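You operate a simulated robot arm through the tools that you are given. There is no shell and no other tool. Be economical: measure what you need, move in short steps, check, and stop when the job is done.

Carry out the task below with a simulated robot arm. There is one attempt and no reset: what you move stays moved.

TASK
Run the block with the green top through the patcher at 170 C.
Fine: lay it on the ribbed plate afterwards; the slide ends pulled out; the two blocks beside it and the dwell slider stay.
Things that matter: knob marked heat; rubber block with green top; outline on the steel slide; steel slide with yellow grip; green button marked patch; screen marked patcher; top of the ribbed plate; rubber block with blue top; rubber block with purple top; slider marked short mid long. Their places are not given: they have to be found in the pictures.

It is judged by the outcome, as a careful person would: the job done as asked, and still so three seconds after it is handed in. It fails if anything else is knocked over, pushed out of place, dropped, spilled or broken.

THE ROBOT
A 7-joint arm with a two-finger parallel gripper, fixed in place. Base frame: the origin is at the foot of the arm, x ahead of it, y to its left, z up; the work surface is at about z = 2. Lengths are in mm, angles in rad, forces in N, time in s.
With the tool pointing down near the work surface it reaches from about 220 to 580 mm from the base axis. Its first joint turns from -1.152 to 1.152 rad. Payload 2.5 kg.
Tool frame: the origin (TCP) lies between the finger pads and is the grasp point; the fingertips stand 23 mm ahead of it; z points along the fingers, y is the line along which they close. The gripper opens to 94 mm. The fingers are 38 mm wide and 10 mm thick; the gripper's body (54 by 96 mm) begins 39 mm behind the TCP.
Orientation is told as [roll, pitch, yaw] about the base's x, y, z axes, in that order, counted from this pose: with the fingers straight down and closing along the base's y, the tool's x points along the base's -x, its y along +y and its z along -z.

THE INTERFACE
- The arm moves only by the tool play_rows. Its argument "commands" is a list of rows, each a list of 7 numbers: the finger opening in m, from 0 to 0.094, then the shift along the base's x, y, z in units of 30 mm (1.0 is 30 mm), then the turn, a rotation vector about the base's x, y, z in units of 8 degrees (1.0 is 8 degrees). In form: [[fingers, dx, dy, dz, rx, ry, rz], ...]. A call has 1 to 12 rows; each row shifts and turns the commanded pose from where the row before left it. A call with a number of a shift or a turn outside -1 to 1 is refused whole. A row lasts 0.2 s, in which the tool goes at most 50 mm and 0.15 rad; a call with a longer step from one row to the next is refused whole, and so is a gripper value outside its range. A pose out of reach is approached as far as the arm can. The call stops where the force on the tool passes 70 N (or 10 N more than at its start, if that is more) or the arm is blocked; 0.2 s more then pass. The fingers move at their own pace (about 108 mm/s each) and stop on an object; they squeeze with about 28 N. The grip force told is the motor's: it shows also when the fingers shut on nothing. Time passes only in rows, and 0.2 s behind the last, so rows that do not move let the fingers close. It gives the time, the measured TCP pose, the force on the tool (base axes), the opening and the grip force at its end, in the units of the frame above (readings bear some noise), and new pictures: "show" is both (left out), scene, wrist or none.
- Cameras (640 x 400 px; columns grow to the right, rows downward): "scene" is fixed at [120.3, -411.6, 537.7]; the picture's right is [0.81, -0.58, 0.00], its down [-0.37, -0.52, -0.77] and it looks along [0.45, 0.62, -0.64] (base axes); focal length 330 px, centre (320, 200). "wrist" rides on the gripper at [-39, 0, -44] in the tool frame; the picture's right is [0.00, -1.00, 0.00], its down [0.97, 0.00, -0.24] and it looks along [0.24, 0.00, 0.97] (tool axes); focal length 218 px, centre (320, 200).
- measure_at(camera, pixels): for up to 12 pixels [column, row] of the newest picture of that camera ("zoom" is the newest enlarged one), the place [x, y, z] in the base frame of the surface seen there, good to about 2 mm. No time passes.
- inspect(camera, box): a new picture of the part [left, top, right, bottom] of that camera's present view, enlarged. No time passes.
- close_job(): hands the job in; it is judged then, once.

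Work in short steps. Measure before you move; look again where a grasp or a placing could have gone wrong, and mend it. You have 80 turns and 120 pictures in all, those below and enlarged ones among them. Open the gripper and draw the arm clear of the work before you hand the job in, unless the task says otherwise; then end with one line.

The tools are called as name(argument=value, ...) on one line, values as JSON. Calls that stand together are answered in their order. play_rows: Moves the arm, as the interface text tells. Its arguments: {"type":"object","properties":{"commands":{"type":"array","items":{"type":"array","items":{"type":"number"}}},"show":{"type":"string","enum":["both","scene","wrist","none"]}},"required":["commands"]} The other tools are called the same way: measure_at (camera, pixels) gives the place of the surface under pixels of a picture; inspect (camera, box) takes an enlarged picture of a part of a camera's view; close_job () hands the job in.

At the start:

```text
clock: 0.0
eef_pos: [304.9, -67.2, 297.9]
ee_rot: [-0.001, 0.001, -0.001]
contact_force: [-0.8, 0.2, -0.2]
grip_width: 94.1
grasp_force: 0.1
```

scene: 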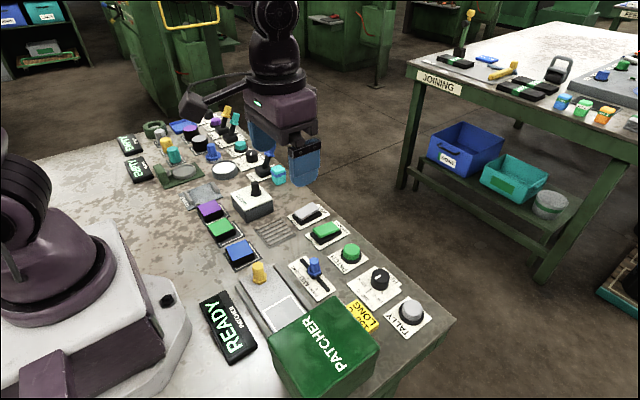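
wrist: 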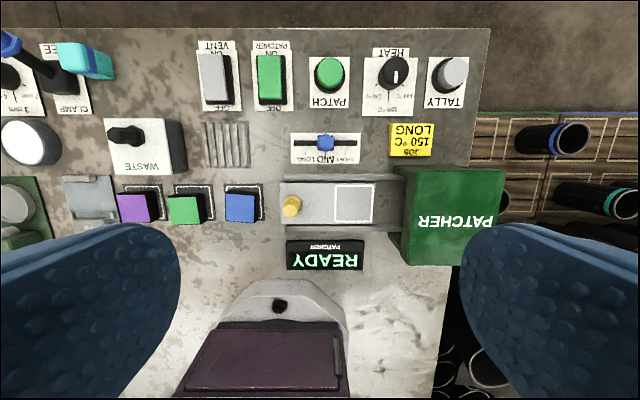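

The pictures show the patcher panel: heat knob near wrist (397,72), blocks near (185,209), slide with grip at (292,207). I enlarge both parts.

inspect(camera="wrist", box=[260, 30, 500, 180])

inspect(camera="scene", box=[180, 180, 460, 380])

measure_at(camera="wrist", pixels=[[397, 72], [329, 73], [184, 209], [239, 207], [137, 207], [291, 205], [355, 203], [225, 145], [326, 142], [270, 75], [455, 200], [300, 190]])

```text
2.67 times, centred on (380, 105) of wrist
```

zoom: 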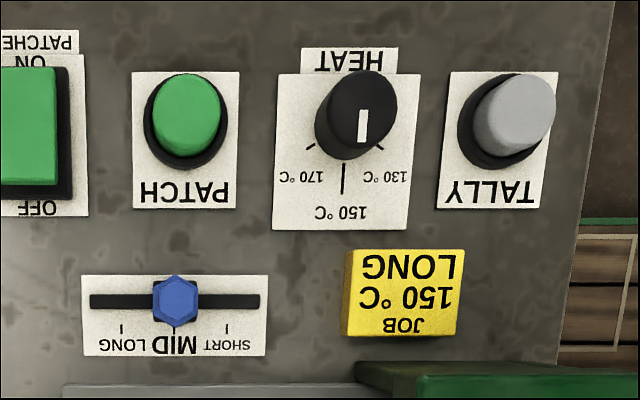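

```text
2.00 times, centred on (320, 280) of scene
```

zoom: 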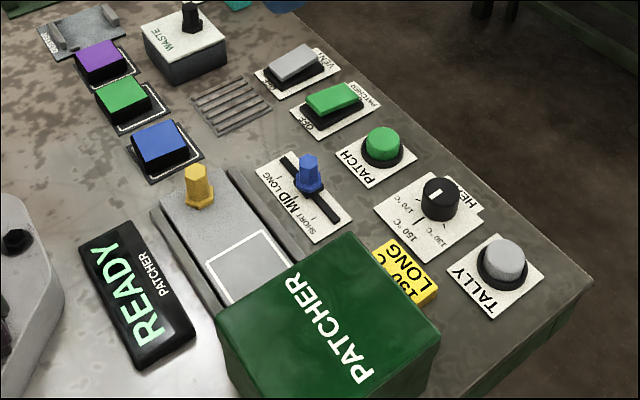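

```text
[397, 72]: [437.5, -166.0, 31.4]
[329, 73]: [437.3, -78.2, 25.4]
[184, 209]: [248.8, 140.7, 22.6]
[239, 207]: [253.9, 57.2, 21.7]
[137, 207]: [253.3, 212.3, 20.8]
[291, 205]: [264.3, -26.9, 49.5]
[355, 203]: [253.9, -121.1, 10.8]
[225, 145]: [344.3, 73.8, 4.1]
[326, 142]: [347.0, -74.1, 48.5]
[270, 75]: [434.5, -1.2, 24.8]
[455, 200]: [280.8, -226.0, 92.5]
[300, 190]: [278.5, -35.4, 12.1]
```

The heat knob stands at about (437,-166,31), seemingly on 150. I move above it to see its mark and dial exactly.

play_rows(commands=[[0.07, 0.7, -0.55, -0.8, 0, 0, 0], [0.07, 0.7, -0.55, -0.8, 0, 0, 0], [0.07, 0.7, -0.55, -0.8, 0, 0, 0], [0.07, 0.7, -0.55, -0.8, 0, 0, 0], [0.07, 0.7, -0.55, -0.8, 0, 0, 0], [0.07, 0.7, -0.55, -0.8, 0, 0, 0], [0.07, 0, 0, 0, 0, 0, 0]], show="both")

inspect(camera="wrist", box=[240, 100, 400, 200])

```text
clock: 1.6
eef_pos: [429.9, -165.6, 154.5]
ee_rot: [0.001, -0.001, 0.0]
contact_force: [0.2, 0.7, -0.1]
grip_width: 69.9
grasp_force: 0.1
```

scene: 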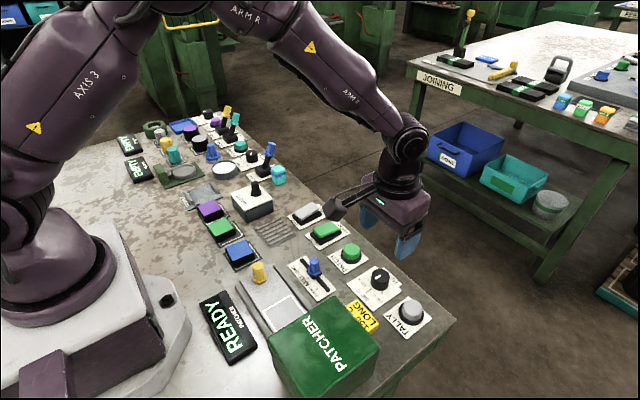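
wrist: 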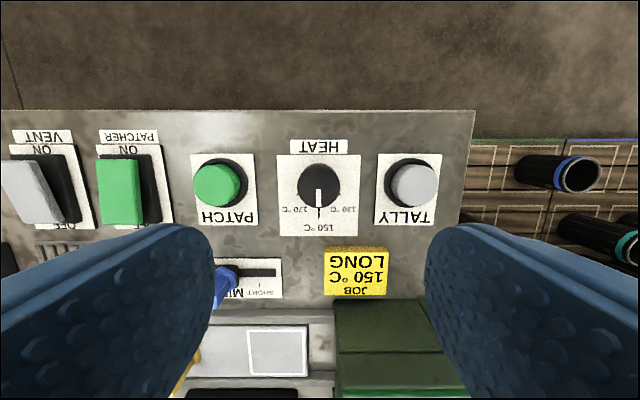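

```text
4.00 times, centred on (320, 150) of wrist
```

zoom: 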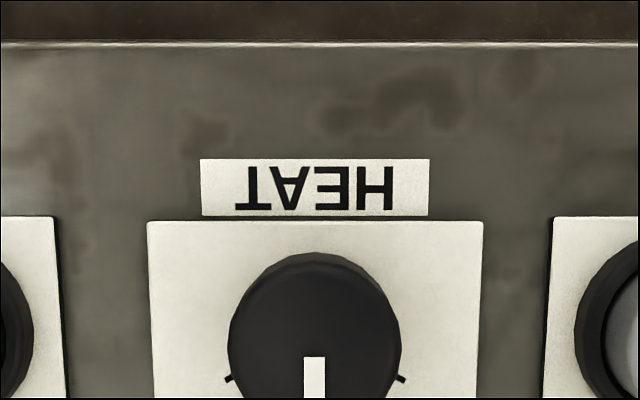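

inspect(camera="wrist", box=[248, 145, 392, 235])

measure_at(camera="wrist", pixels=[[298, 183], [340, 183], [319, 164], [319, 205], [297, 196], [341, 196], [319, 214], [315, 186]])

```text
4.44 times, centred on (320, 190) of wrist
```

zoom: 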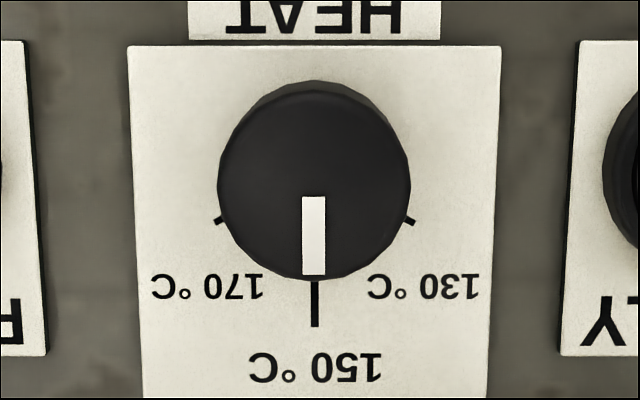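

```text
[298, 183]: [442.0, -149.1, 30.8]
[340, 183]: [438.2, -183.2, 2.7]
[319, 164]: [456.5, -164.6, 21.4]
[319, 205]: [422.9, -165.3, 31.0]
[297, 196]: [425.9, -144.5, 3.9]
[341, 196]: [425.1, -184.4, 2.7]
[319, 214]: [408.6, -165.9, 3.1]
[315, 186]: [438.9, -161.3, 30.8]
```

Mark points at 150; centre (438,-165), 170 tick at 60° clockwise from above. I centre over it and descend so that the tips come to z≈13.

play_rows(commands=[[0.07, 0.27, 0.02, -0.8, 0, 0, 0], [0.07, 0, 0, -0.8, 0, 0, 0], [0.07, 0, 0, -0.8, 0, 0, 0], [0.07, 0, 0, -0.8, 0, 0, 0], [0.07, 0, 0, -0.7, 0, 0, 0], [0.07, 0, 0, 0, 0, 0, 0]], show="wrist")

```text
clock: 3.0
eef_pos: [438.4, -164.0, 40.5]
ee_rot: [-0.001, -0.001, -0.001]
contact_force: [0.2, -0.3, 0.0]
grip_width: 70.2
grasp_force: 0.1
```

wrist: 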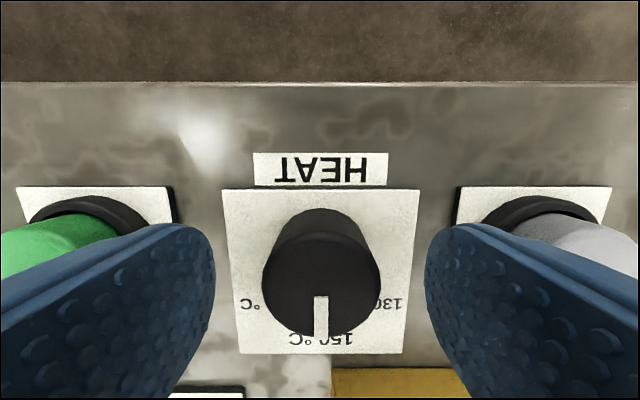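

The knob sits between the fingers. Lower a bit and close.

play_rows(commands=[[0.07, 0, -0.02, -0.1, 0, 0, 0], [0.03, 0, 0, 0, 0, 0, 0], [0.025, 0, 0, 0, 0, 0, 0], [0.025, 0, 0, 0, 0, 0, 0]], show="none")

```text
clock: 4.0
eef_pos: [438.2, -165.7, 34.3]
ee_rot: [0.0, -0.001, 0.001]
contact_force: [-1.4, 3.1, -0.1]
grip_width: 35.0
grasp_force: 44.8
```

Gripped at 35 mm. Turn 60° clockwise (rz −7.5 units).

play_rows(commands=[[0.025, 0, 0, 0, 0, 0, -0.75], [0.025, 0, 0, 0, 0, 0, -0.75], [0.025, 0, 0, 0, 0, 0, -0.75], [0.025, 0, 0, 0, 0, 0, -0.75], [0.025, 0, 0, 0, 0, 0, -0.75], [0.025, 0, 0, 0, 0, 0, -0.75], [0.025, 0, 0, 0, 0, 0, -0.75], [0.025, 0, 0, 0, 0, 0, -0.75], [0.025, 0, 0, 0, 0, 0, -0.75], [0.025, 0, 0, 0, 0, 0, -0.75], [0.025, 0, 0, 0, 0, 0, 0]], show="wrist")

```text
clock: 6.4
eef_pos: [439.3, -165.4, 35.0]
ee_rot: [-0.004, 0.002, -1.048]
contact_force: [-15.6, 8.5, 9.4]
grip_width: 34.7
grasp_force: 45.1
```

wrist: 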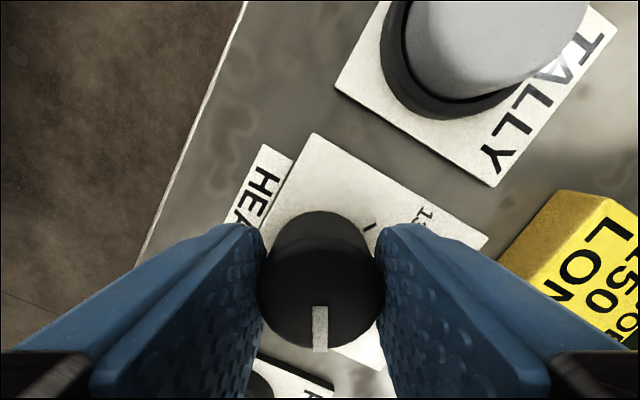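

Knob turned with the gripper. Open and rise, then turn back to check.

play_rows(commands=[[0.07, 0, 0, 0, 0, 0, 0], [0.07, 0, 0, 0, 0, 0, 0], [0.07, 0, 0, 0.8, 0, 0, 0], [0.07, 0, 0, 1, 0, 0, 0.9], [0.07, 0, 0, 1, 0, 0, 1], [0.07, 0, 0, 1, 0, 0, 1], [0.07, 0, 0, 0, 0, 0, 1], [0.07, 0, 0, 0, 0, 0, 1], [0.07, 0, 0, 0, 0, 0, 1], [0.07, 0, 0, 0, 0, 0, 1], [0.07, 0, 0, 0, 0, 0, 0.6], [0.07, 0, 0, 0, 0, 0, 0]], show="none")

inspect(camera="wrist", box=[240, 145, 400, 245])

```text
clock: 9.0
eef_pos: [439.5, -164.8, 148.0]
ee_rot: [0.0, 0.001, 0.003]
contact_force: [0.3, -0.7, 1.0]
grip_width: 69.9
grasp_force: 0.1
```

```text
4.00 times, centred on (320, 195) of wrist
```

zoom: 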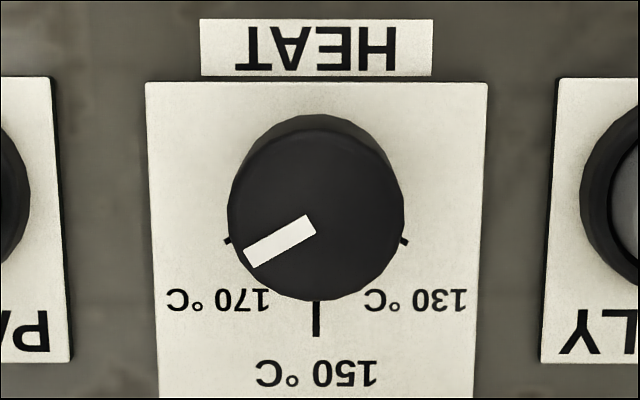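

The knob reads 170. Now go over to the green block at about (249,141).

play_rows(commands=[[0.07, -0.57, 0.925, 0.3, 0, 0, 0], [0.07, -0.57, 0.925, 0.3, 0, 0, 0], [0.07, -0.57, 0.925, 0, 0, 0, 0], [0.07, -0.57, 0.925, 0, 0, 0, 0], [0.07, -0.57, 0.925, 0, 0, 0, 0], [0.07, -0.57, 0.925, 0, 0, 0, 0], [0.07, -0.57, 0.925, 0, 0, 0, 0], [0.07, -0.57, 0.925, 0, 0, 0, 0], [0.07, -0.57, 0.925, 0, 0, 0, 0], [0.07, -0.57, 0.925, 0, 0, 0, 0], [0.07, -0.57, 0.925, 0, 0, 0, 0], [0.07, 0, 0, 0, 0, 0, 0]], show="both")

```text
clock: 11.6
eef_pos: [249.5, 142.0, 166.4]
ee_rot: [0.001, 0.0, -0.001]
contact_force: [0.8, 0.2, -0.3]
grip_width: 69.8
grasp_force: 0.1
```

scene: 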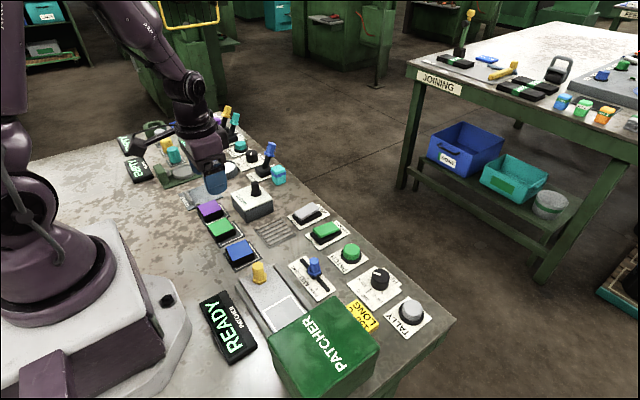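
wrist: 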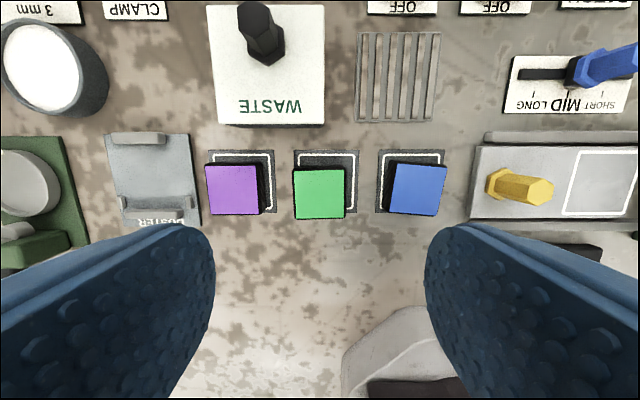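

measure_at(camera="wrist", pixels=[[295, 172], [343, 172], [297, 217], [344, 216], [319, 194], [207, 166], [257, 167], [259, 213], [397, 167], [445, 168], [389, 212], [225, 155]])

measure_at(camera="scene", pixels=[[281, 292], [312, 290], [270, 309], [291, 330], [259, 273]])

inspect(camera="wrist", box=[190, 130, 462, 300])

```text
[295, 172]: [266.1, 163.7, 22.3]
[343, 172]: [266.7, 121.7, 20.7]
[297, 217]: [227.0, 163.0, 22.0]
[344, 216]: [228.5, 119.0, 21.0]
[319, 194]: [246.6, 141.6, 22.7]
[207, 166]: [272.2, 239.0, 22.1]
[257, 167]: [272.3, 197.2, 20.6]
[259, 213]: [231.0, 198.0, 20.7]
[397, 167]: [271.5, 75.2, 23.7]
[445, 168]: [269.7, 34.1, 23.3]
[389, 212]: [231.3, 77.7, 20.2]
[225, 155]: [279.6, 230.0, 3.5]
```

```text
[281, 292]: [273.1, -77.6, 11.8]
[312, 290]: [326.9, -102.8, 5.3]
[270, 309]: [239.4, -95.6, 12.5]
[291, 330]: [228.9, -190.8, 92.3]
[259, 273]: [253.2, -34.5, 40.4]
```

```text
2.35 times, centred on (326, 215) of wrist
```

zoom: 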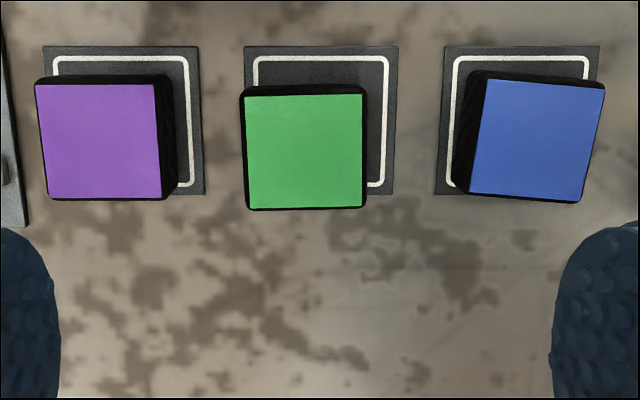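

Green block is at (247,141.5), top z 22, ~42 mm square. I'll grip along x (yaw +90°) so that the gripper is slim toward the patcher. Turn first and check clearance.

measure_at(camera="wrist", pixels=[[400, 320], [380, 390], [350, 350]])

play_rows(commands=[[0.07, 0, 0, 0, 0, 0, 0.95], [0.07, 0, 0, 0, 0, 0, 0.95], [0.07, 0, 0, 0, 0, 0, 0.95], [0.07, 0, 0, 0, 0, 0, 0.95], [0.07, 0, 0, 0, 0, 0, 0.95], [0.07, 0, 0, 0, 0, 0, 0.95], [0.07, 0, 0, 0, 0, 0, 0.95], [0.07, 0, 0, 0, 0, 0, 0.95], [0.07, 0, 0, 0, 0, 0, 0.95], [0.07, 0, 0, 0, 0, 0, 0.95], [0.07, 0, 0, 0, 0, 0, 0.95], [0.07, 0, 0, 0, 0, 0, 0.8]], show="wrist")

```text
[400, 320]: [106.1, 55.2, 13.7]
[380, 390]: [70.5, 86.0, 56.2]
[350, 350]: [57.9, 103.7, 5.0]
```

```text
clock: 14.2
eef_pos: [250.7, 139.4, 168.0]
ee_rot: [0.001, 0.0, 1.573]
contact_force: [-1.2, 0.0, -0.5]
grip_width: 70.0
grasp_force: 0.1
```

wrist: 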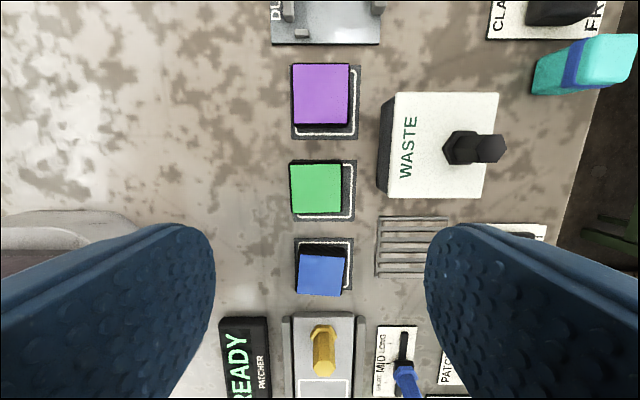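

measure_at(camera="wrist", pixels=[[398, 150], [385, 150], [495, 148], [290, 164], [343, 164], [291, 211], [342, 214], [316, 188]])

```text
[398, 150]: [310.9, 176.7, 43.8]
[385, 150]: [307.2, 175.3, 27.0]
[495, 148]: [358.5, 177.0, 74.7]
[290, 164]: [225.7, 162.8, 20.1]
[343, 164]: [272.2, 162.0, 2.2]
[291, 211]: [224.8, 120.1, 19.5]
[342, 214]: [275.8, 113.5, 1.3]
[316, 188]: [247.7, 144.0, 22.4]
```

Waste box begins at x≈309, clear. Descend to the block.

play_rows(commands=[[0.064, -0.08, 0, -0.9, 0, 0, 0], [0.064, 0, 0, -0.9, 0, 0, 0], [0.064, 0, 0, -0.9, 0, 0, 0], [0.064, 0, 0, -0.9, 0, 0, 0], [0.064, 0, 0, -0.5, 0, 0, 0], [0.064, 0, 0, 0, 0, 0, 0]], show="wrist")

```text
clock: 15.6
eef_pos: [248.3, 140.3, 43.2]
ee_rot: [-0.001, -0.002, 1.571]
contact_force: [0.2, -0.4, 0.2]
grip_width: 64.0
grasp_force: 0.0
```

wrist: 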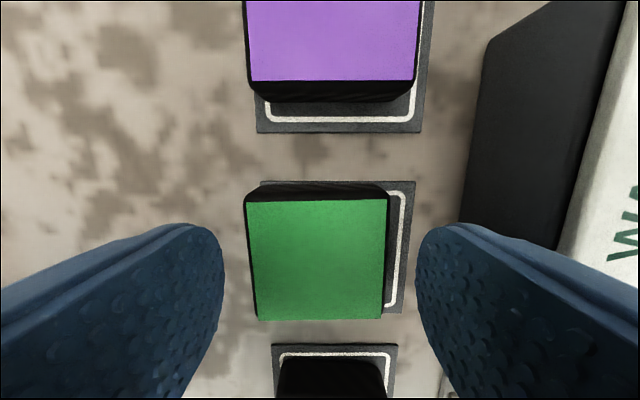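

Aligned. Lower 12 mm and close.

play_rows(commands=[[0.064, -0.03, 0.04, -0.4, 0, 0, 0], [0.064, 0, 0, 0, 0, 0, 0], [0.035, 0, 0, 0, 0, 0, 0], [0.035, 0, 0, 0, 0, 0, 0], [0.035, 0, 0, 0, 0, 0, 0]], show="none")

measure_at(camera="scene", pixels=[[283, 330], [276, 345], [305, 318], [300, 300], [275, 318], [280, 300], [266, 343]])

inspect(camera="scene", box=[220, 240, 380, 340])

```text
clock: 16.8
eef_pos: [247.4, 141.4, 31.5]
ee_rot: [0.0, 0.0, 1.571]
contact_force: [1.2, -0.4, -0.4]
grip_width: 47.1
grasp_force: 28.2
```

```text
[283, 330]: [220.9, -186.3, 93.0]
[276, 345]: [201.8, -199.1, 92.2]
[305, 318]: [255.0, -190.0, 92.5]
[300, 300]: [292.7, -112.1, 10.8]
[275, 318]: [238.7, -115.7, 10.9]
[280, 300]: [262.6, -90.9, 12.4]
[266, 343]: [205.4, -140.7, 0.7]
```

```text
4.00 times, centred on (300, 290) of scene
```

zoom: 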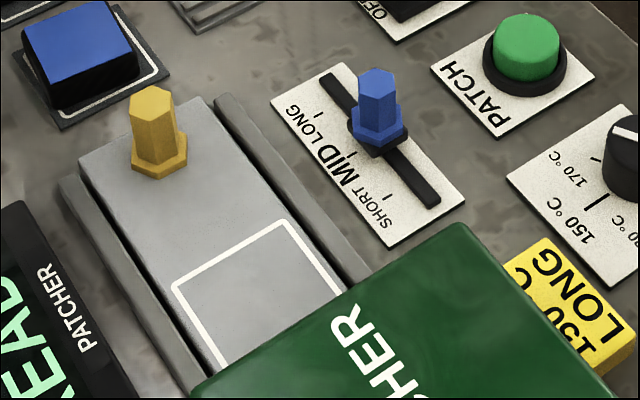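

Block held (47 mm). Lift and carry toward the slide outline, near (255,-121).

play_rows(commands=[[0.035, 0, 0, 0.8, 0, 0, 0], [0.035, 0, 0, 1, 0, 0, 0], [0.035, 0, 0, 1, 0, 0, 0], [0.035, 0, 0, 0.6, 0, 0, 0], [0.035, 0.02, -1, 0, 0, 0, 0], [0.035, 0.02, -1, 0, 0, 0, 0], [0.035, 0.02, -1, 0, 0, 0, 0], [0.035, 0.02, -1, 0, 0, 0, 0], [0.035, 0.02, -1, 0, 0, 0, 0], [0.035, 0.02, -1, 0, 0, 0, 0], [0.035, 0.02, -1, 0, 0, 0, 0], [0.035, 0, 0, 0, 0, 0, 0]], show="both")

```text
clock: 19.4
eef_pos: [252.2, -70.7, 134.2]
ee_rot: [0.0, 0.0, 1.571]
contact_force: [-0.1, -1.6, -1.3]
grip_width: 46.8
grasp_force: 27.8
```

scene: 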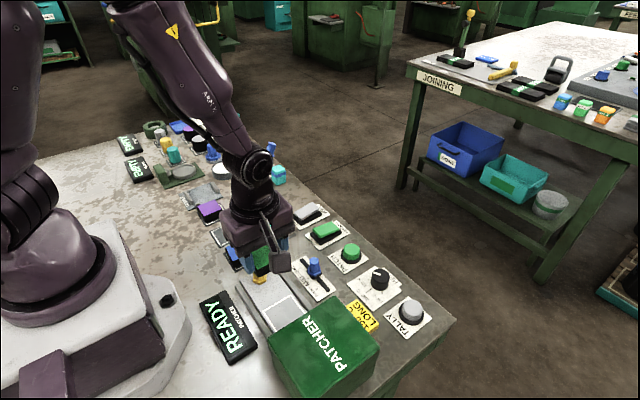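
wrist: 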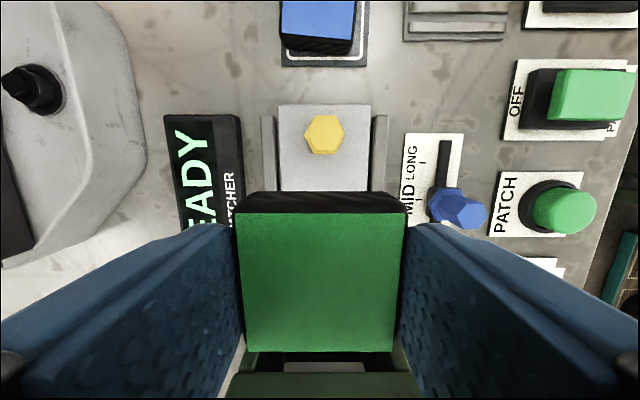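

There is an appendage on the gripper at scene (280,262), on the patcher side; measure it before going lower, and the outline corners.

inspect(camera="scene", box=[200, 180, 360, 280])

measure_at(camera="scene", pixels=[[280, 262], [271, 270], [289, 268], [264, 222], [272, 245], [263, 214], [292, 297], [264, 311], [306, 312], [274, 332]])

measure_at(camera="wrist", pixels=[[265, 170], [385, 170], [284, 170], [366, 170], [325, 133], [240, 216], [401, 216], [246, 350], [392, 350], [320, 280]])

```text
4.00 times, centred on (280, 230) of scene
```

zoom: 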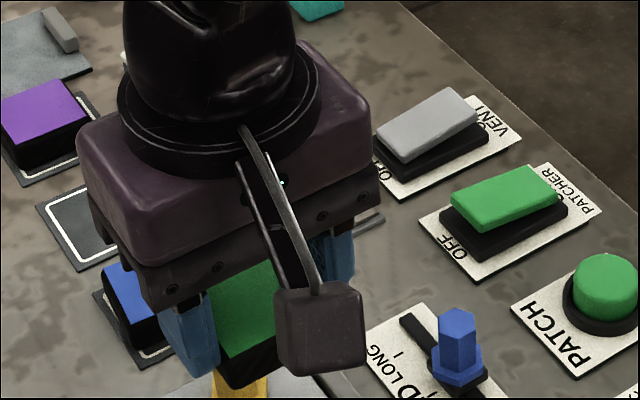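

```text
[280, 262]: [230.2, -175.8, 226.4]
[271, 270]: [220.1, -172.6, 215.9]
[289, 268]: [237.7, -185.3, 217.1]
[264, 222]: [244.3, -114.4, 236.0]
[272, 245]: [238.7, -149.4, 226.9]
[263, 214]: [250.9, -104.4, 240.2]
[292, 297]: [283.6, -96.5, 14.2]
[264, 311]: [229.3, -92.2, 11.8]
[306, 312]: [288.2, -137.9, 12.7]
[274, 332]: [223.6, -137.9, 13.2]
```

```text
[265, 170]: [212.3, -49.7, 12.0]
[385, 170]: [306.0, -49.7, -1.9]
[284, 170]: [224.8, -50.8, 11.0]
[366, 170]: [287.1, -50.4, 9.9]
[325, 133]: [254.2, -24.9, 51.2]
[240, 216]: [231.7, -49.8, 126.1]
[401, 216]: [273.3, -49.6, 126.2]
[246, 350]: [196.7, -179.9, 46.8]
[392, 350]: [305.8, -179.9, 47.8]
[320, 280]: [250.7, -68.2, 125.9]
```

The appendage clears the patcher top (bottom ≥70 mm above TCP). Outline centre (256,-121), slide top z≈11.5. Move over and lower to TCP z≈46.

play_rows(commands=[[0.035, 0.06, -0.84, 0, 0, 0, 0], [0.035, 0.06, -0.84, 0, 0, 0, 0], [0.035, 0, 0, 0, 0, 0, 0], [0.035, 0, 0, -0.8, 0, 0, 0], [0.035, 0, 0, -0.8, 0, 0, 0], [0.035, 0, 0, -0.8, 0, 0, 0], [0.035, 0, 0, -0.5, 0, 0, 0], [0.035, 0, 0, 0, 0, 0, 0]], show="both")

```text
clock: 21.2
eef_pos: [255.8, -120.5, 48.0]
ee_rot: [-0.001, 0.001, 1.569]
contact_force: [-0.2, -1.1, -0.1]
grip_width: 46.7
grasp_force: 28.1
```

scene: 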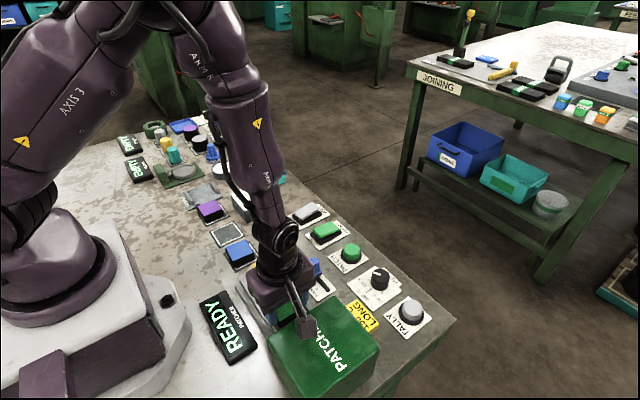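
wrist: 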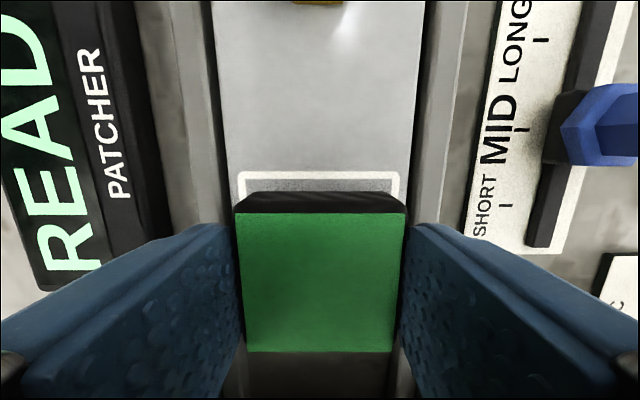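

measure_at(camera="wrist", pixels=[[320, 174], [241, 185], [397, 185], [320, 184], [320, 212], [320, 345], [250, 370], [320, 195]])

```text
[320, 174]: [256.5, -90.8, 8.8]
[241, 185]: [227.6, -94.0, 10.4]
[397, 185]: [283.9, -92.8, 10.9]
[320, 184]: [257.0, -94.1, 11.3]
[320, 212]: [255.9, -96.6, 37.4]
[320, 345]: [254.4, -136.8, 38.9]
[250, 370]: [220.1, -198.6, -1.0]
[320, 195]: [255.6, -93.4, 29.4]
```

Block centre and outline centre agree. Lower 6 mm and release, then rise.

play_rows(commands=[[0.035, 0, 0, -0.2, 0, 0, 0], [0.035, 0, 0, 0, 0, 0, 0], [0.06, 0, 0, 0, 0, 0, 0], [0.06, 0, 0, 0, 0, 0, 0], [0.06, 0, 0, 0.5, 0, 0, 0], [0.06, 0, 0, 1, 0, 0, 0], [0.06, 0, 0.8, 1, 0, 0, 0], [0.06, 0, 0.8, 0.3, 0, 0, 0], [0.06, 0, 0, 0, 0, 0, 0]], show="wrist")

```text
clock: 23.2
eef_pos: [255.1, -70.9, 126.9]
ee_rot: [-0.001, 0.0, 1.57]
contact_force: [0.6, 0.5, 1.0]
grip_width: 60.1
grasp_force: 0.2
```

wrist: 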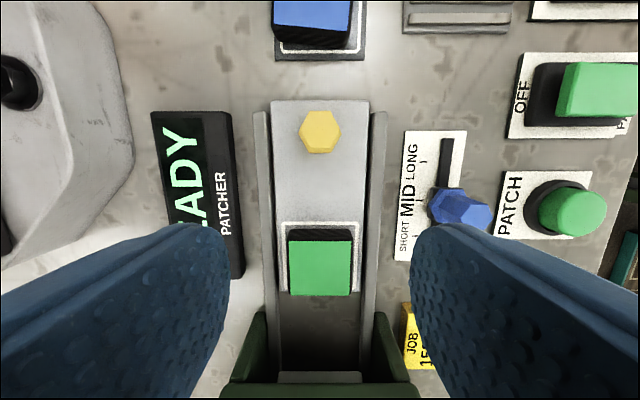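

Block lies inside the outline. Measure the yellow grip, slide end and patcher mouth.

measure_at(camera="wrist", pixels=[[319, 132], [300, 132], [340, 132], [319, 113], [319, 152], [320, 103], [320, 395], [258, 320], [385, 320], [320, 360], [319, 268], [320, 374]])

inspect(camera="wrist", box=[220, 90, 420, 215])

```text
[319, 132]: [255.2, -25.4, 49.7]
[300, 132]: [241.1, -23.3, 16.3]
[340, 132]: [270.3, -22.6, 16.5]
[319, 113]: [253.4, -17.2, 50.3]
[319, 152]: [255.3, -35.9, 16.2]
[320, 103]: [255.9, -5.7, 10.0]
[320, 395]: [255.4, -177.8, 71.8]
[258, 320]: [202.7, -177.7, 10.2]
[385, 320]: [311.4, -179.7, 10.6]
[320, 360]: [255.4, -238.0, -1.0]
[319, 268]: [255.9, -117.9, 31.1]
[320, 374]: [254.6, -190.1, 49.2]
```

```text
3.20 times, centred on (320, 152) of wrist
```

zoom: 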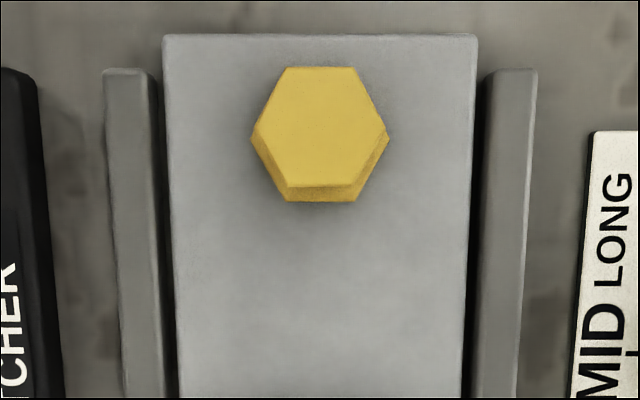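

Grip at (255.4,-26), top z 50; mouth face y≈-178. Go onto the grip with fingers along x.

play_rows(commands=[[0.06, 0.01, 0.75, 0, 0, 0, 0], [0.06, 0, 0.75, 0, 0, 0, 0], [0.06, 0, 0, 0, 0, 0, 0], [0.06, 0, 0, -0.9, 0, 0, 0], [0.06, 0, 0, -0.9, 0, 0, 0], [0.06, 0, 0, -0.85, 0, 0, 0], [0.06, 0, 0, 0, 0, 0, 0], [0.01, 0, 0, 0, 0, 0, 0], [0.01, 0, 0, 0, 0, 0, 0], [0.01, 0, 0, 0, 0, 0, 0]], show="both")

```text
clock: 25.4
eef_pos: [254.5, -26.3, 46.4]
ee_rot: [0.004, -0.001, 1.57]
contact_force: [-13.8, -1.0, -4.0]
grip_width: 21.6
grasp_force: 45.2
```

scene: 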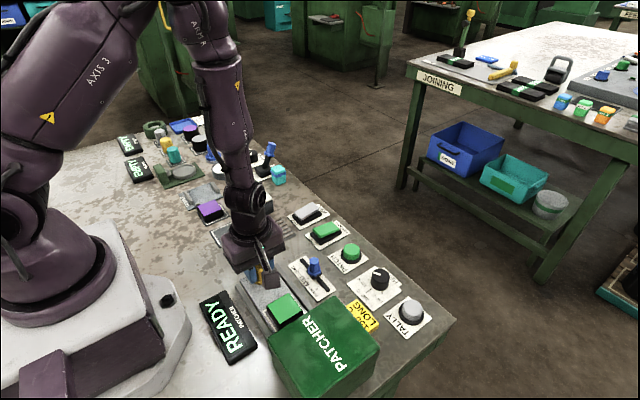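
wrist: 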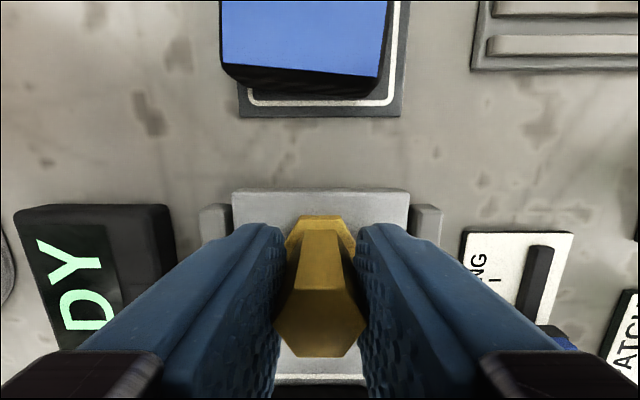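

Gripped the stem. Push in slowly along -y, 75 mm first.

play_rows(commands=[[0.01, 0.02, -0.3, 0, 0, 0, 0], [0.01, 0, -0.4, 0, 0, 0, 0], [0.01, 0, -0.4, 0, 0, 0, 0], [0.01, 0, -0.4, 0, 0, 0, 0], [0.01, 0, -0.4, 0, 0, 0, 0], [0.01, 0, -0.4, 0, 0, 0, 0], [0.01, 0, -0.2, 0, 0, 0, 0], [0.01, 0, 0, 0, 0, 0, 0]], show="both")

```text
clock: 27.2
eef_pos: [255.0, -101.5, 45.5]
ee_rot: [0.004, -0.002, 1.57]
contact_force: [-21.4, -0.3, 31.3]
grip_width: 21.6
grasp_force: 45.3
```

scene: 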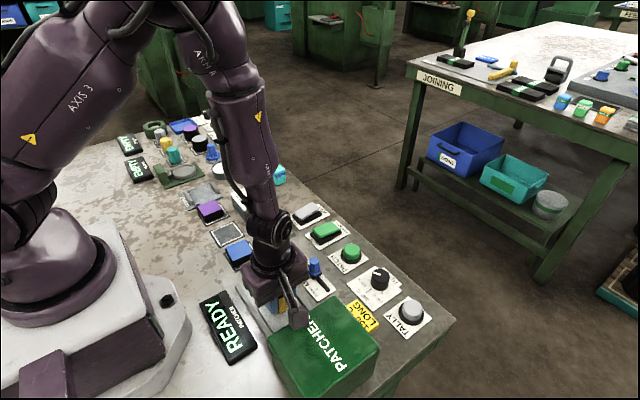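
wrist: 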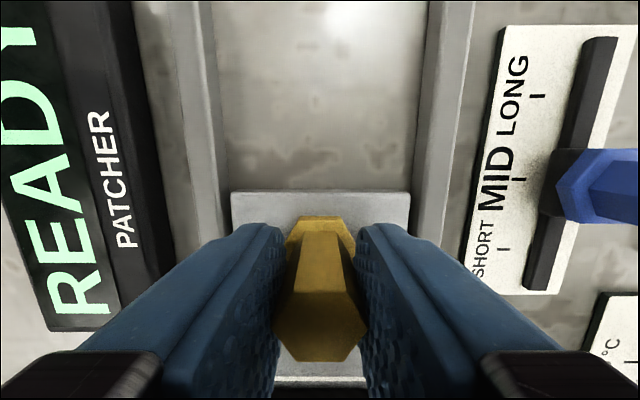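

Slide moves freely; ease the downward load slightly and go on until it stops.

play_rows(commands=[[0.01, 0.02, -0.2, 0.05, 0, 0, 0], [0.01, 0, -0.25, 0, 0, 0, 0], [0.01, 0, -0.25, 0, 0, 0, 0], [0.01, 0, -0.2, 0, 0, 0, 0], [0.01, 0, -0.1, 0, 0, 0, 0], [0.01, 0, 0, 0, 0, 0, 0]], show="wrist")

```text
clock: 28.6
eef_pos: [254.4, -126.0, 47.3]
ee_rot: [0.002, -0.005, 1.576]
contact_force: [-14.8, 31.4, 1.7]
grip_width: 22.0
grasp_force: 45.1
```

wrist: 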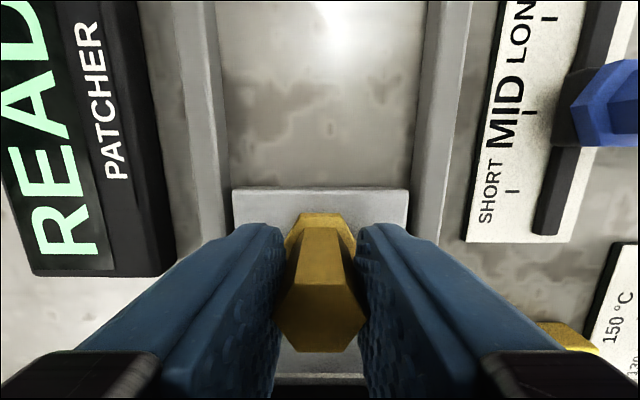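

It stopped at 100 mm of travel with 31 N: the end stop. Relax, release, rise and look.

play_rows(commands=[[0.01, 0, 0.2, 0, 0, 0, 0], [0.01, 0, 0, 0, 0, 0, 0], [0.05, 0, 0, 0, 0, 0, 0], [0.05, 0, 0, 0, 0, 0, 0], [0.05, 0, 0, 0.8, 0, 0, 0], [0.05, 0, 0, 1, 0, 0, 0], [0.0, 0, 0.6, 0.8, 0, 0, 0], [0.0, 0, 0.6, 0, 0, 0, 0], [0.0, 0, 0, 0, 0, 0, 0]], show="both")

```text
clock: 30.6
eef_pos: [255.8, -88.4, 124.0]
ee_rot: [0.001, 0.0, 1.569]
contact_force: [-0.3, 0.0, 0.0]
grip_width: 0.0
grasp_force: 28.3
```

scene: 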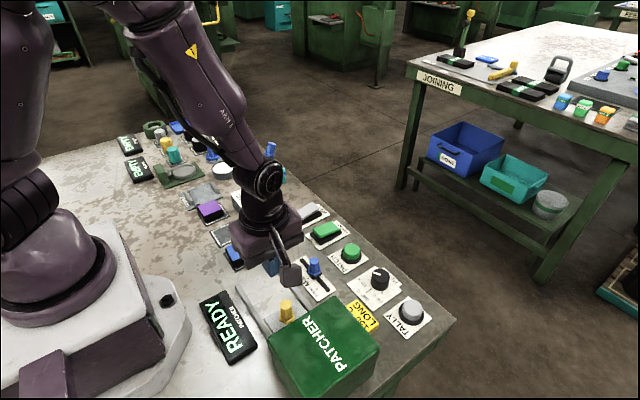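
wrist: 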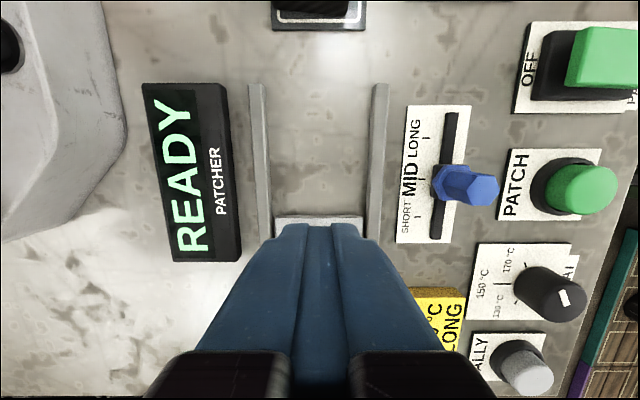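

Slide in, screen READY. Move over the patch button and measure it.

measure_at(camera="wrist", pixels=[[586, 187], [570, 187], [606, 187], [588, 168], [586, 208]])

play_rows(commands=[[0.0, 0.75, 0.05, 0, 0, 0, 0], [0.0, 0.75, 0.05, 0, 0, 0, 0], [0.0, 0.75, 0.05, 0, 0, 0, 0], [0.0, 0.75, 0.05, 0, 0, 0, 0], [0.0, 0.75, 0.05, 0, 0, 0, 0], [0.0, 0.75, 0.05, 0, 0, 0, 0], [0.0, 0.75, 0.05, 0, 0, 0, 0], [0.0, 0.75, 0, 0, 0, 0, 0], [0.0, 0, 0, -0.5, 0, 0, 0], [0.0, 0, 0, 0, 0, 0, 0]], show="wrist")

```text
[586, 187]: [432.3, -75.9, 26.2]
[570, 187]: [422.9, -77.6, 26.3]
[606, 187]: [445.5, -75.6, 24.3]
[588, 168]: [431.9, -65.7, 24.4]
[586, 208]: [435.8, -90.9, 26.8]
```

```text
clock: 32.8
eef_pos: [437.2, -77.0, 110.9]
ee_rot: [0.0, -0.001, 1.571]
contact_force: [0.4, -0.2, -0.7]
grip_width: 0.0
grasp_force: 28.2
```

wrist: 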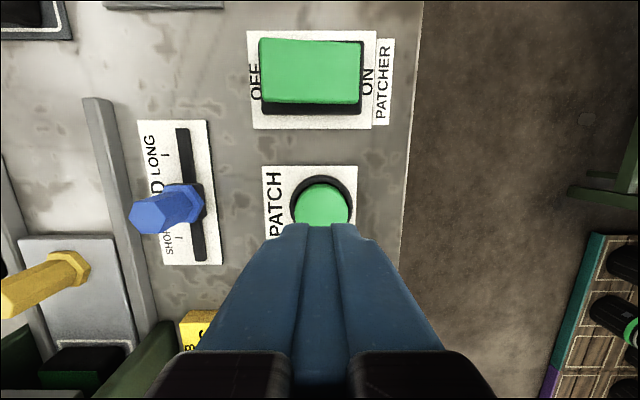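

Over the button. Lower to just above contact (TCP≈52), then press 6 mm and lift.

play_rows(commands=[[0.0, -0.05, -0.03, -0.8, 0, 0, 0], [0.0, 0, 0, -0.8, 0, 0, 0], [0.0, 0, 0, -0.35, 0, 0, 0], [0.0, 0, 0, 0, 0, 0, 0], [0.0, 0, 0, -0.1, 0, 0, 0], [0.0, 0, 0, -0.1, 0, 0, 0]], show="none")

```text
clock: 34.2
eef_pos: [435.8, -79.5, 46.9]
ee_rot: [-0.002, -0.001, 1.57]
contact_force: [-1.3, 0.2, 2.6]
grip_width: 0.0
grasp_force: 28.2
```

play_rows(commands=[[0.0, 0, 0, -0.1, 0, 0, 0], [0.0, 0, 0, 0, 0, 0, 0]], show="scene")

inspect(camera="scene", box=[180, 260, 300, 380])

```text
clock: 34.8
eef_pos: [436.1, -80.1, 43.1]
ee_rot: [-0.002, 0.002, 1.572]
contact_force: [-6.8, 0.2, 17.2]
grip_width: 0.1
grasp_force: 27.9
```

scene: 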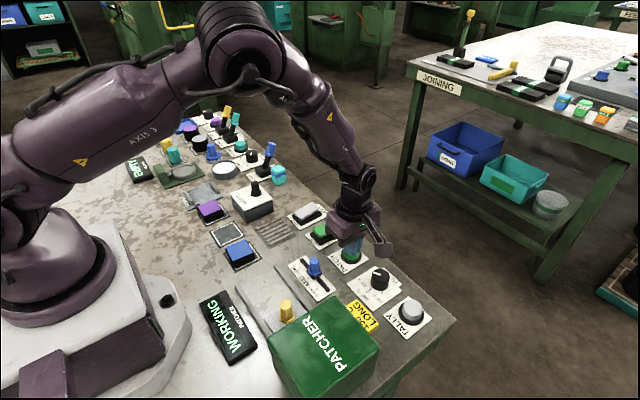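

```text
3.33 times, centred on (240, 320) of scene
```

zoom: 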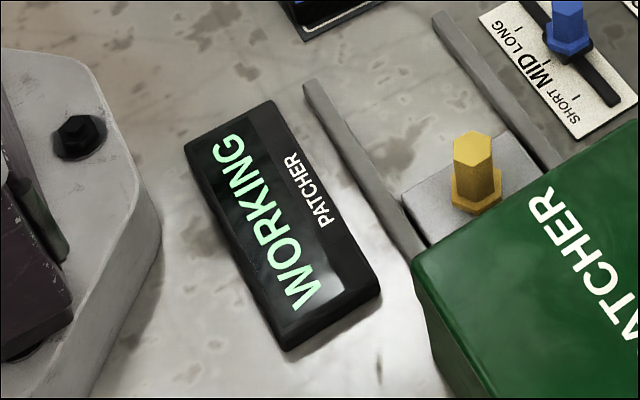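

WORKING. Lift off and go back above the grip (255,-126), waiting there.

play_rows(commands=[[0.0, 0, 0, 0.6, 0, 0, 0], [0.0, 0, 0, 1, 0, 0, 0], [0.0, 0, 0, 1, 0, 0, 0], [0.05, -0.8, -0.2, 0, 0, 0, 0], [0.05, -0.8, -0.2, 0, 0, 0, 0], [0.05, -0.8, -0.2, 0, 0, 0, 0], [0.05, -0.8, -0.2, 0, 0, 0, 0], [0.05, -0.8, -0.2, 0, 0, 0, 0], [0.05, -0.8, -0.2, 0, 0, 0, 0], [0.05, -0.8, -0.2, 0, 0, 0, 0], [0.05, -0.4, -0.15, 0, 0, 0, 0], [0.05, 0, 0, 0, 0, 0, 0]], show="both")

```text
clock: 37.4
eef_pos: [254.5, -126.3, 120.7]
ee_rot: [0.001, 0.001, 1.571]
contact_force: [0.0, -0.3, -0.8]
grip_width: 49.7
grasp_force: 0.0
```

scene: 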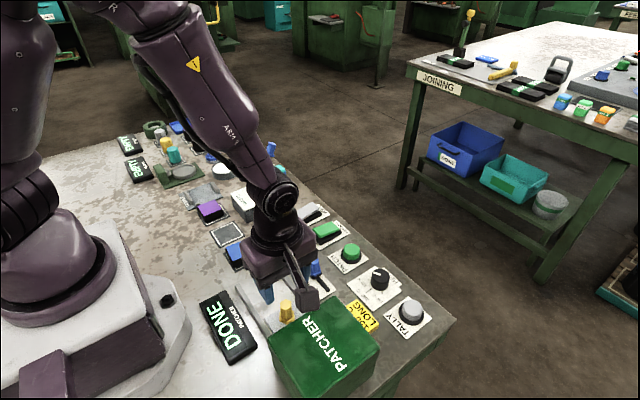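
wrist: 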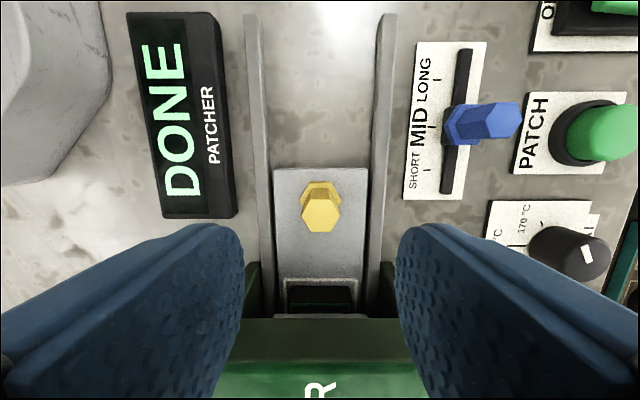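

DONE shows. Descend onto the grip and close.

play_rows(commands=[[0.05, 0.03, 0, -0.8, 0, 0, 0], [0.05, 0, 0, -0.8, 0, 0, 0], [0.05, 0, 0, -0.8, 0, 0, 0], [0.05, 0, 0, 0, 0, 0, 0], [0.01, 0, 0, 0, 0, 0, 0], [0.01, 0, 0, 0, 0, 0, 0], [0.01, 0, 0, 0, 0, 0, 0]], show="none")

```text
clock: 39.0
eef_pos: [254.5, -126.1, 48.0]
ee_rot: [0.0, 0.0, 1.573]
contact_force: [-2.6, -0.5, -9.6]
grip_width: 21.5
grasp_force: 45.1
```

Gripped. Pull out 100 mm along +y.

play_rows(commands=[[0.01, 0.02, 0.2, 0, 0, 0, 0], [0.01, 0, 0.3, 0, 0, 0, 0], [0.01, 0, 0.4, 0, 0, 0, 0], [0.01, 0, 0.4, 0, 0, 0, 0], [0.01, 0, 0.4, 0, 0, 0, 0], [0.01, 0, 0.4, 0, 0, 0, 0], [0.01, 0, 0.4, 0, 0, 0, 0], [0.01, 0, 0.35, 0, 0, 0, 0], [0.01, 0, 0.25, 0, 0, 0, 0], [0.01, 0, 0.2, 0, 0, 0, 0], [0.01, 0, 0.1, 0, 0, 0, 0], [0.01, 0, 0, 0, 0, 0, 0]], show="both")

```text
clock: 41.6
eef_pos: [255.0, -27.6, 48.1]
ee_rot: [0.008, 0.006, 1.565]
contact_force: [-18.2, -27.2, -17.8]
grip_width: 21.8
grasp_force: 44.9
```

scene: 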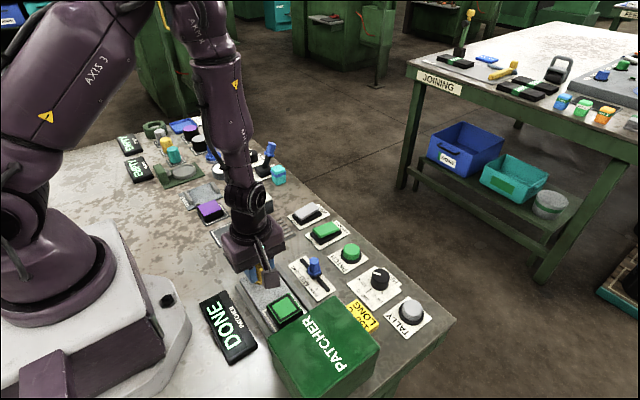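
wrist: 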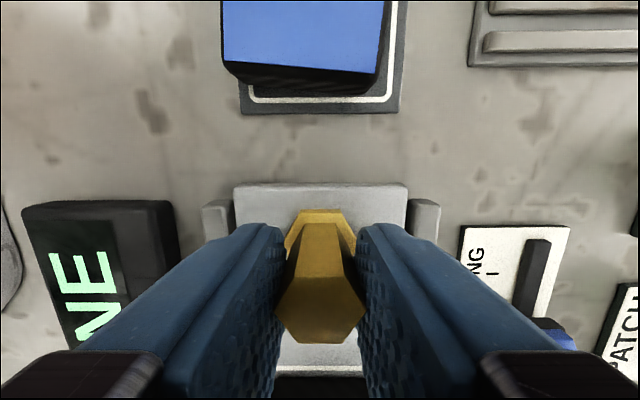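

Slide back at its outer stop. Relax, release, rise and move back over the block for a look.

play_rows(commands=[[0.01, 0, -0.06, 0, 0, 0, 0], [0.05, 0, 0, 0, 0, 0, 0], [0.05, 0, 0, 0, 0, 0, 0], [0.06, 0, 0, 0.8, 0, 0, 0], [0.06, 0, 0, 1, 0, 0, 0], [0.06, 0, -0.75, 0.8, 0, 0, 0], [0.06, 0, -0.75, 0, 0, 0, 0], [0.06, 0, 0, 0, 0, 0, 0]], show="wrist")

inspect(camera="wrist", box=[220, 80, 420, 320])

```text
clock: 43.4
eef_pos: [257.4, -73.4, 126.9]
ee_rot: [-0.002, 0.001, 1.571]
contact_force: [0.1, -0.3, -0.1]
grip_width: 59.7
grasp_force: 0.0
```

wrist: 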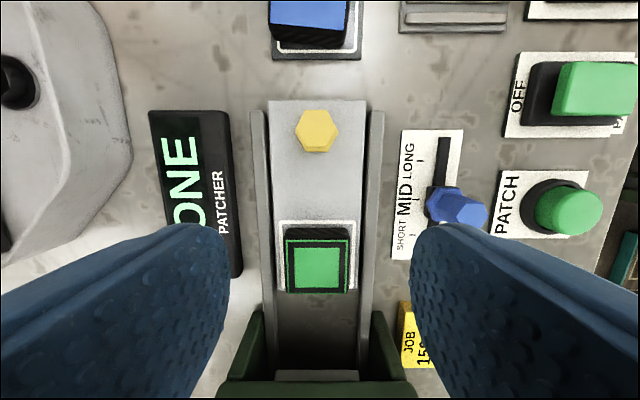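

```text
1.67 times, centred on (320, 200) of wrist
```

zoom: 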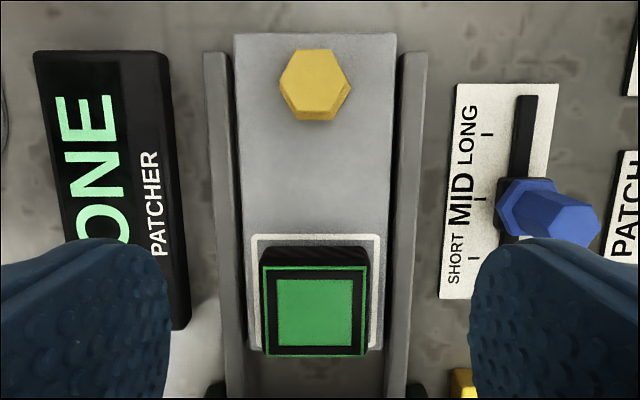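

measure_at(camera="wrist", pixels=[[288, 241], [348, 241], [288, 290], [347, 290], [318, 266], [317, 103], [317, 131]])

measure_at(camera="scene", pixels=[[258, 230], [275, 222], [290, 236], [273, 245], [273, 233]])

```text
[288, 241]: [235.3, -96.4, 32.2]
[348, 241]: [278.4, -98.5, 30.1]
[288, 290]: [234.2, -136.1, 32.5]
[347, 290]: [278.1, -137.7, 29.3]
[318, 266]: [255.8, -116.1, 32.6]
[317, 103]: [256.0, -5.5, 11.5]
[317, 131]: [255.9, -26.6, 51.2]
```

```text
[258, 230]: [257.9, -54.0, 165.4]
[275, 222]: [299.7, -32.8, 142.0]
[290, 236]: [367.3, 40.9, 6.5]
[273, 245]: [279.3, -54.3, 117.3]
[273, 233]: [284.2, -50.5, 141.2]
```

Slide is fully out (end y -5.5 as before). Block centre (256,-117.5). Pick it up.

play_rows(commands=[[0.062, -0.04, -0.74, 0, 0, 0, 0], [0.062, 0, -0.73, 0, 0, 0, 0], [0.062, 0, 0, 0, 0, 0, 0], [0.062, 0, 0, -0.9, 0, 0, 0], [0.062, 0, 0, -0.9, 0, 0, 0], [0.062, 0, 0, -0.9, 0, 0, 0], [0.062, 0, 0, -0.13, 0, 0, 0], [0.062, 0, 0, 0, 0, 0, 0], [0.035, 0, 0, 0, 0, 0, 0], [0.035, 0, 0, 0, 0, 0, 0], [0.035, 0, 0, 0, 0, 0, 0]], show="wrist")

```text
clock: 45.8
eef_pos: [255.3, -114.6, 43.8]
ee_rot: [-0.002, 0.0, 1.57]
contact_force: [-0.1, -0.2, -0.1]
grip_width: 47.0
grasp_force: 27.5
```

wrist: 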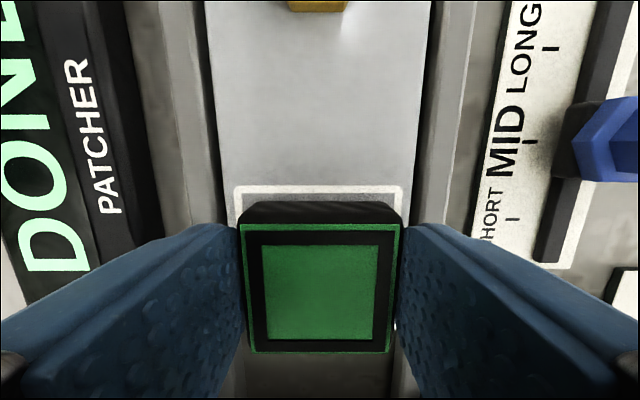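

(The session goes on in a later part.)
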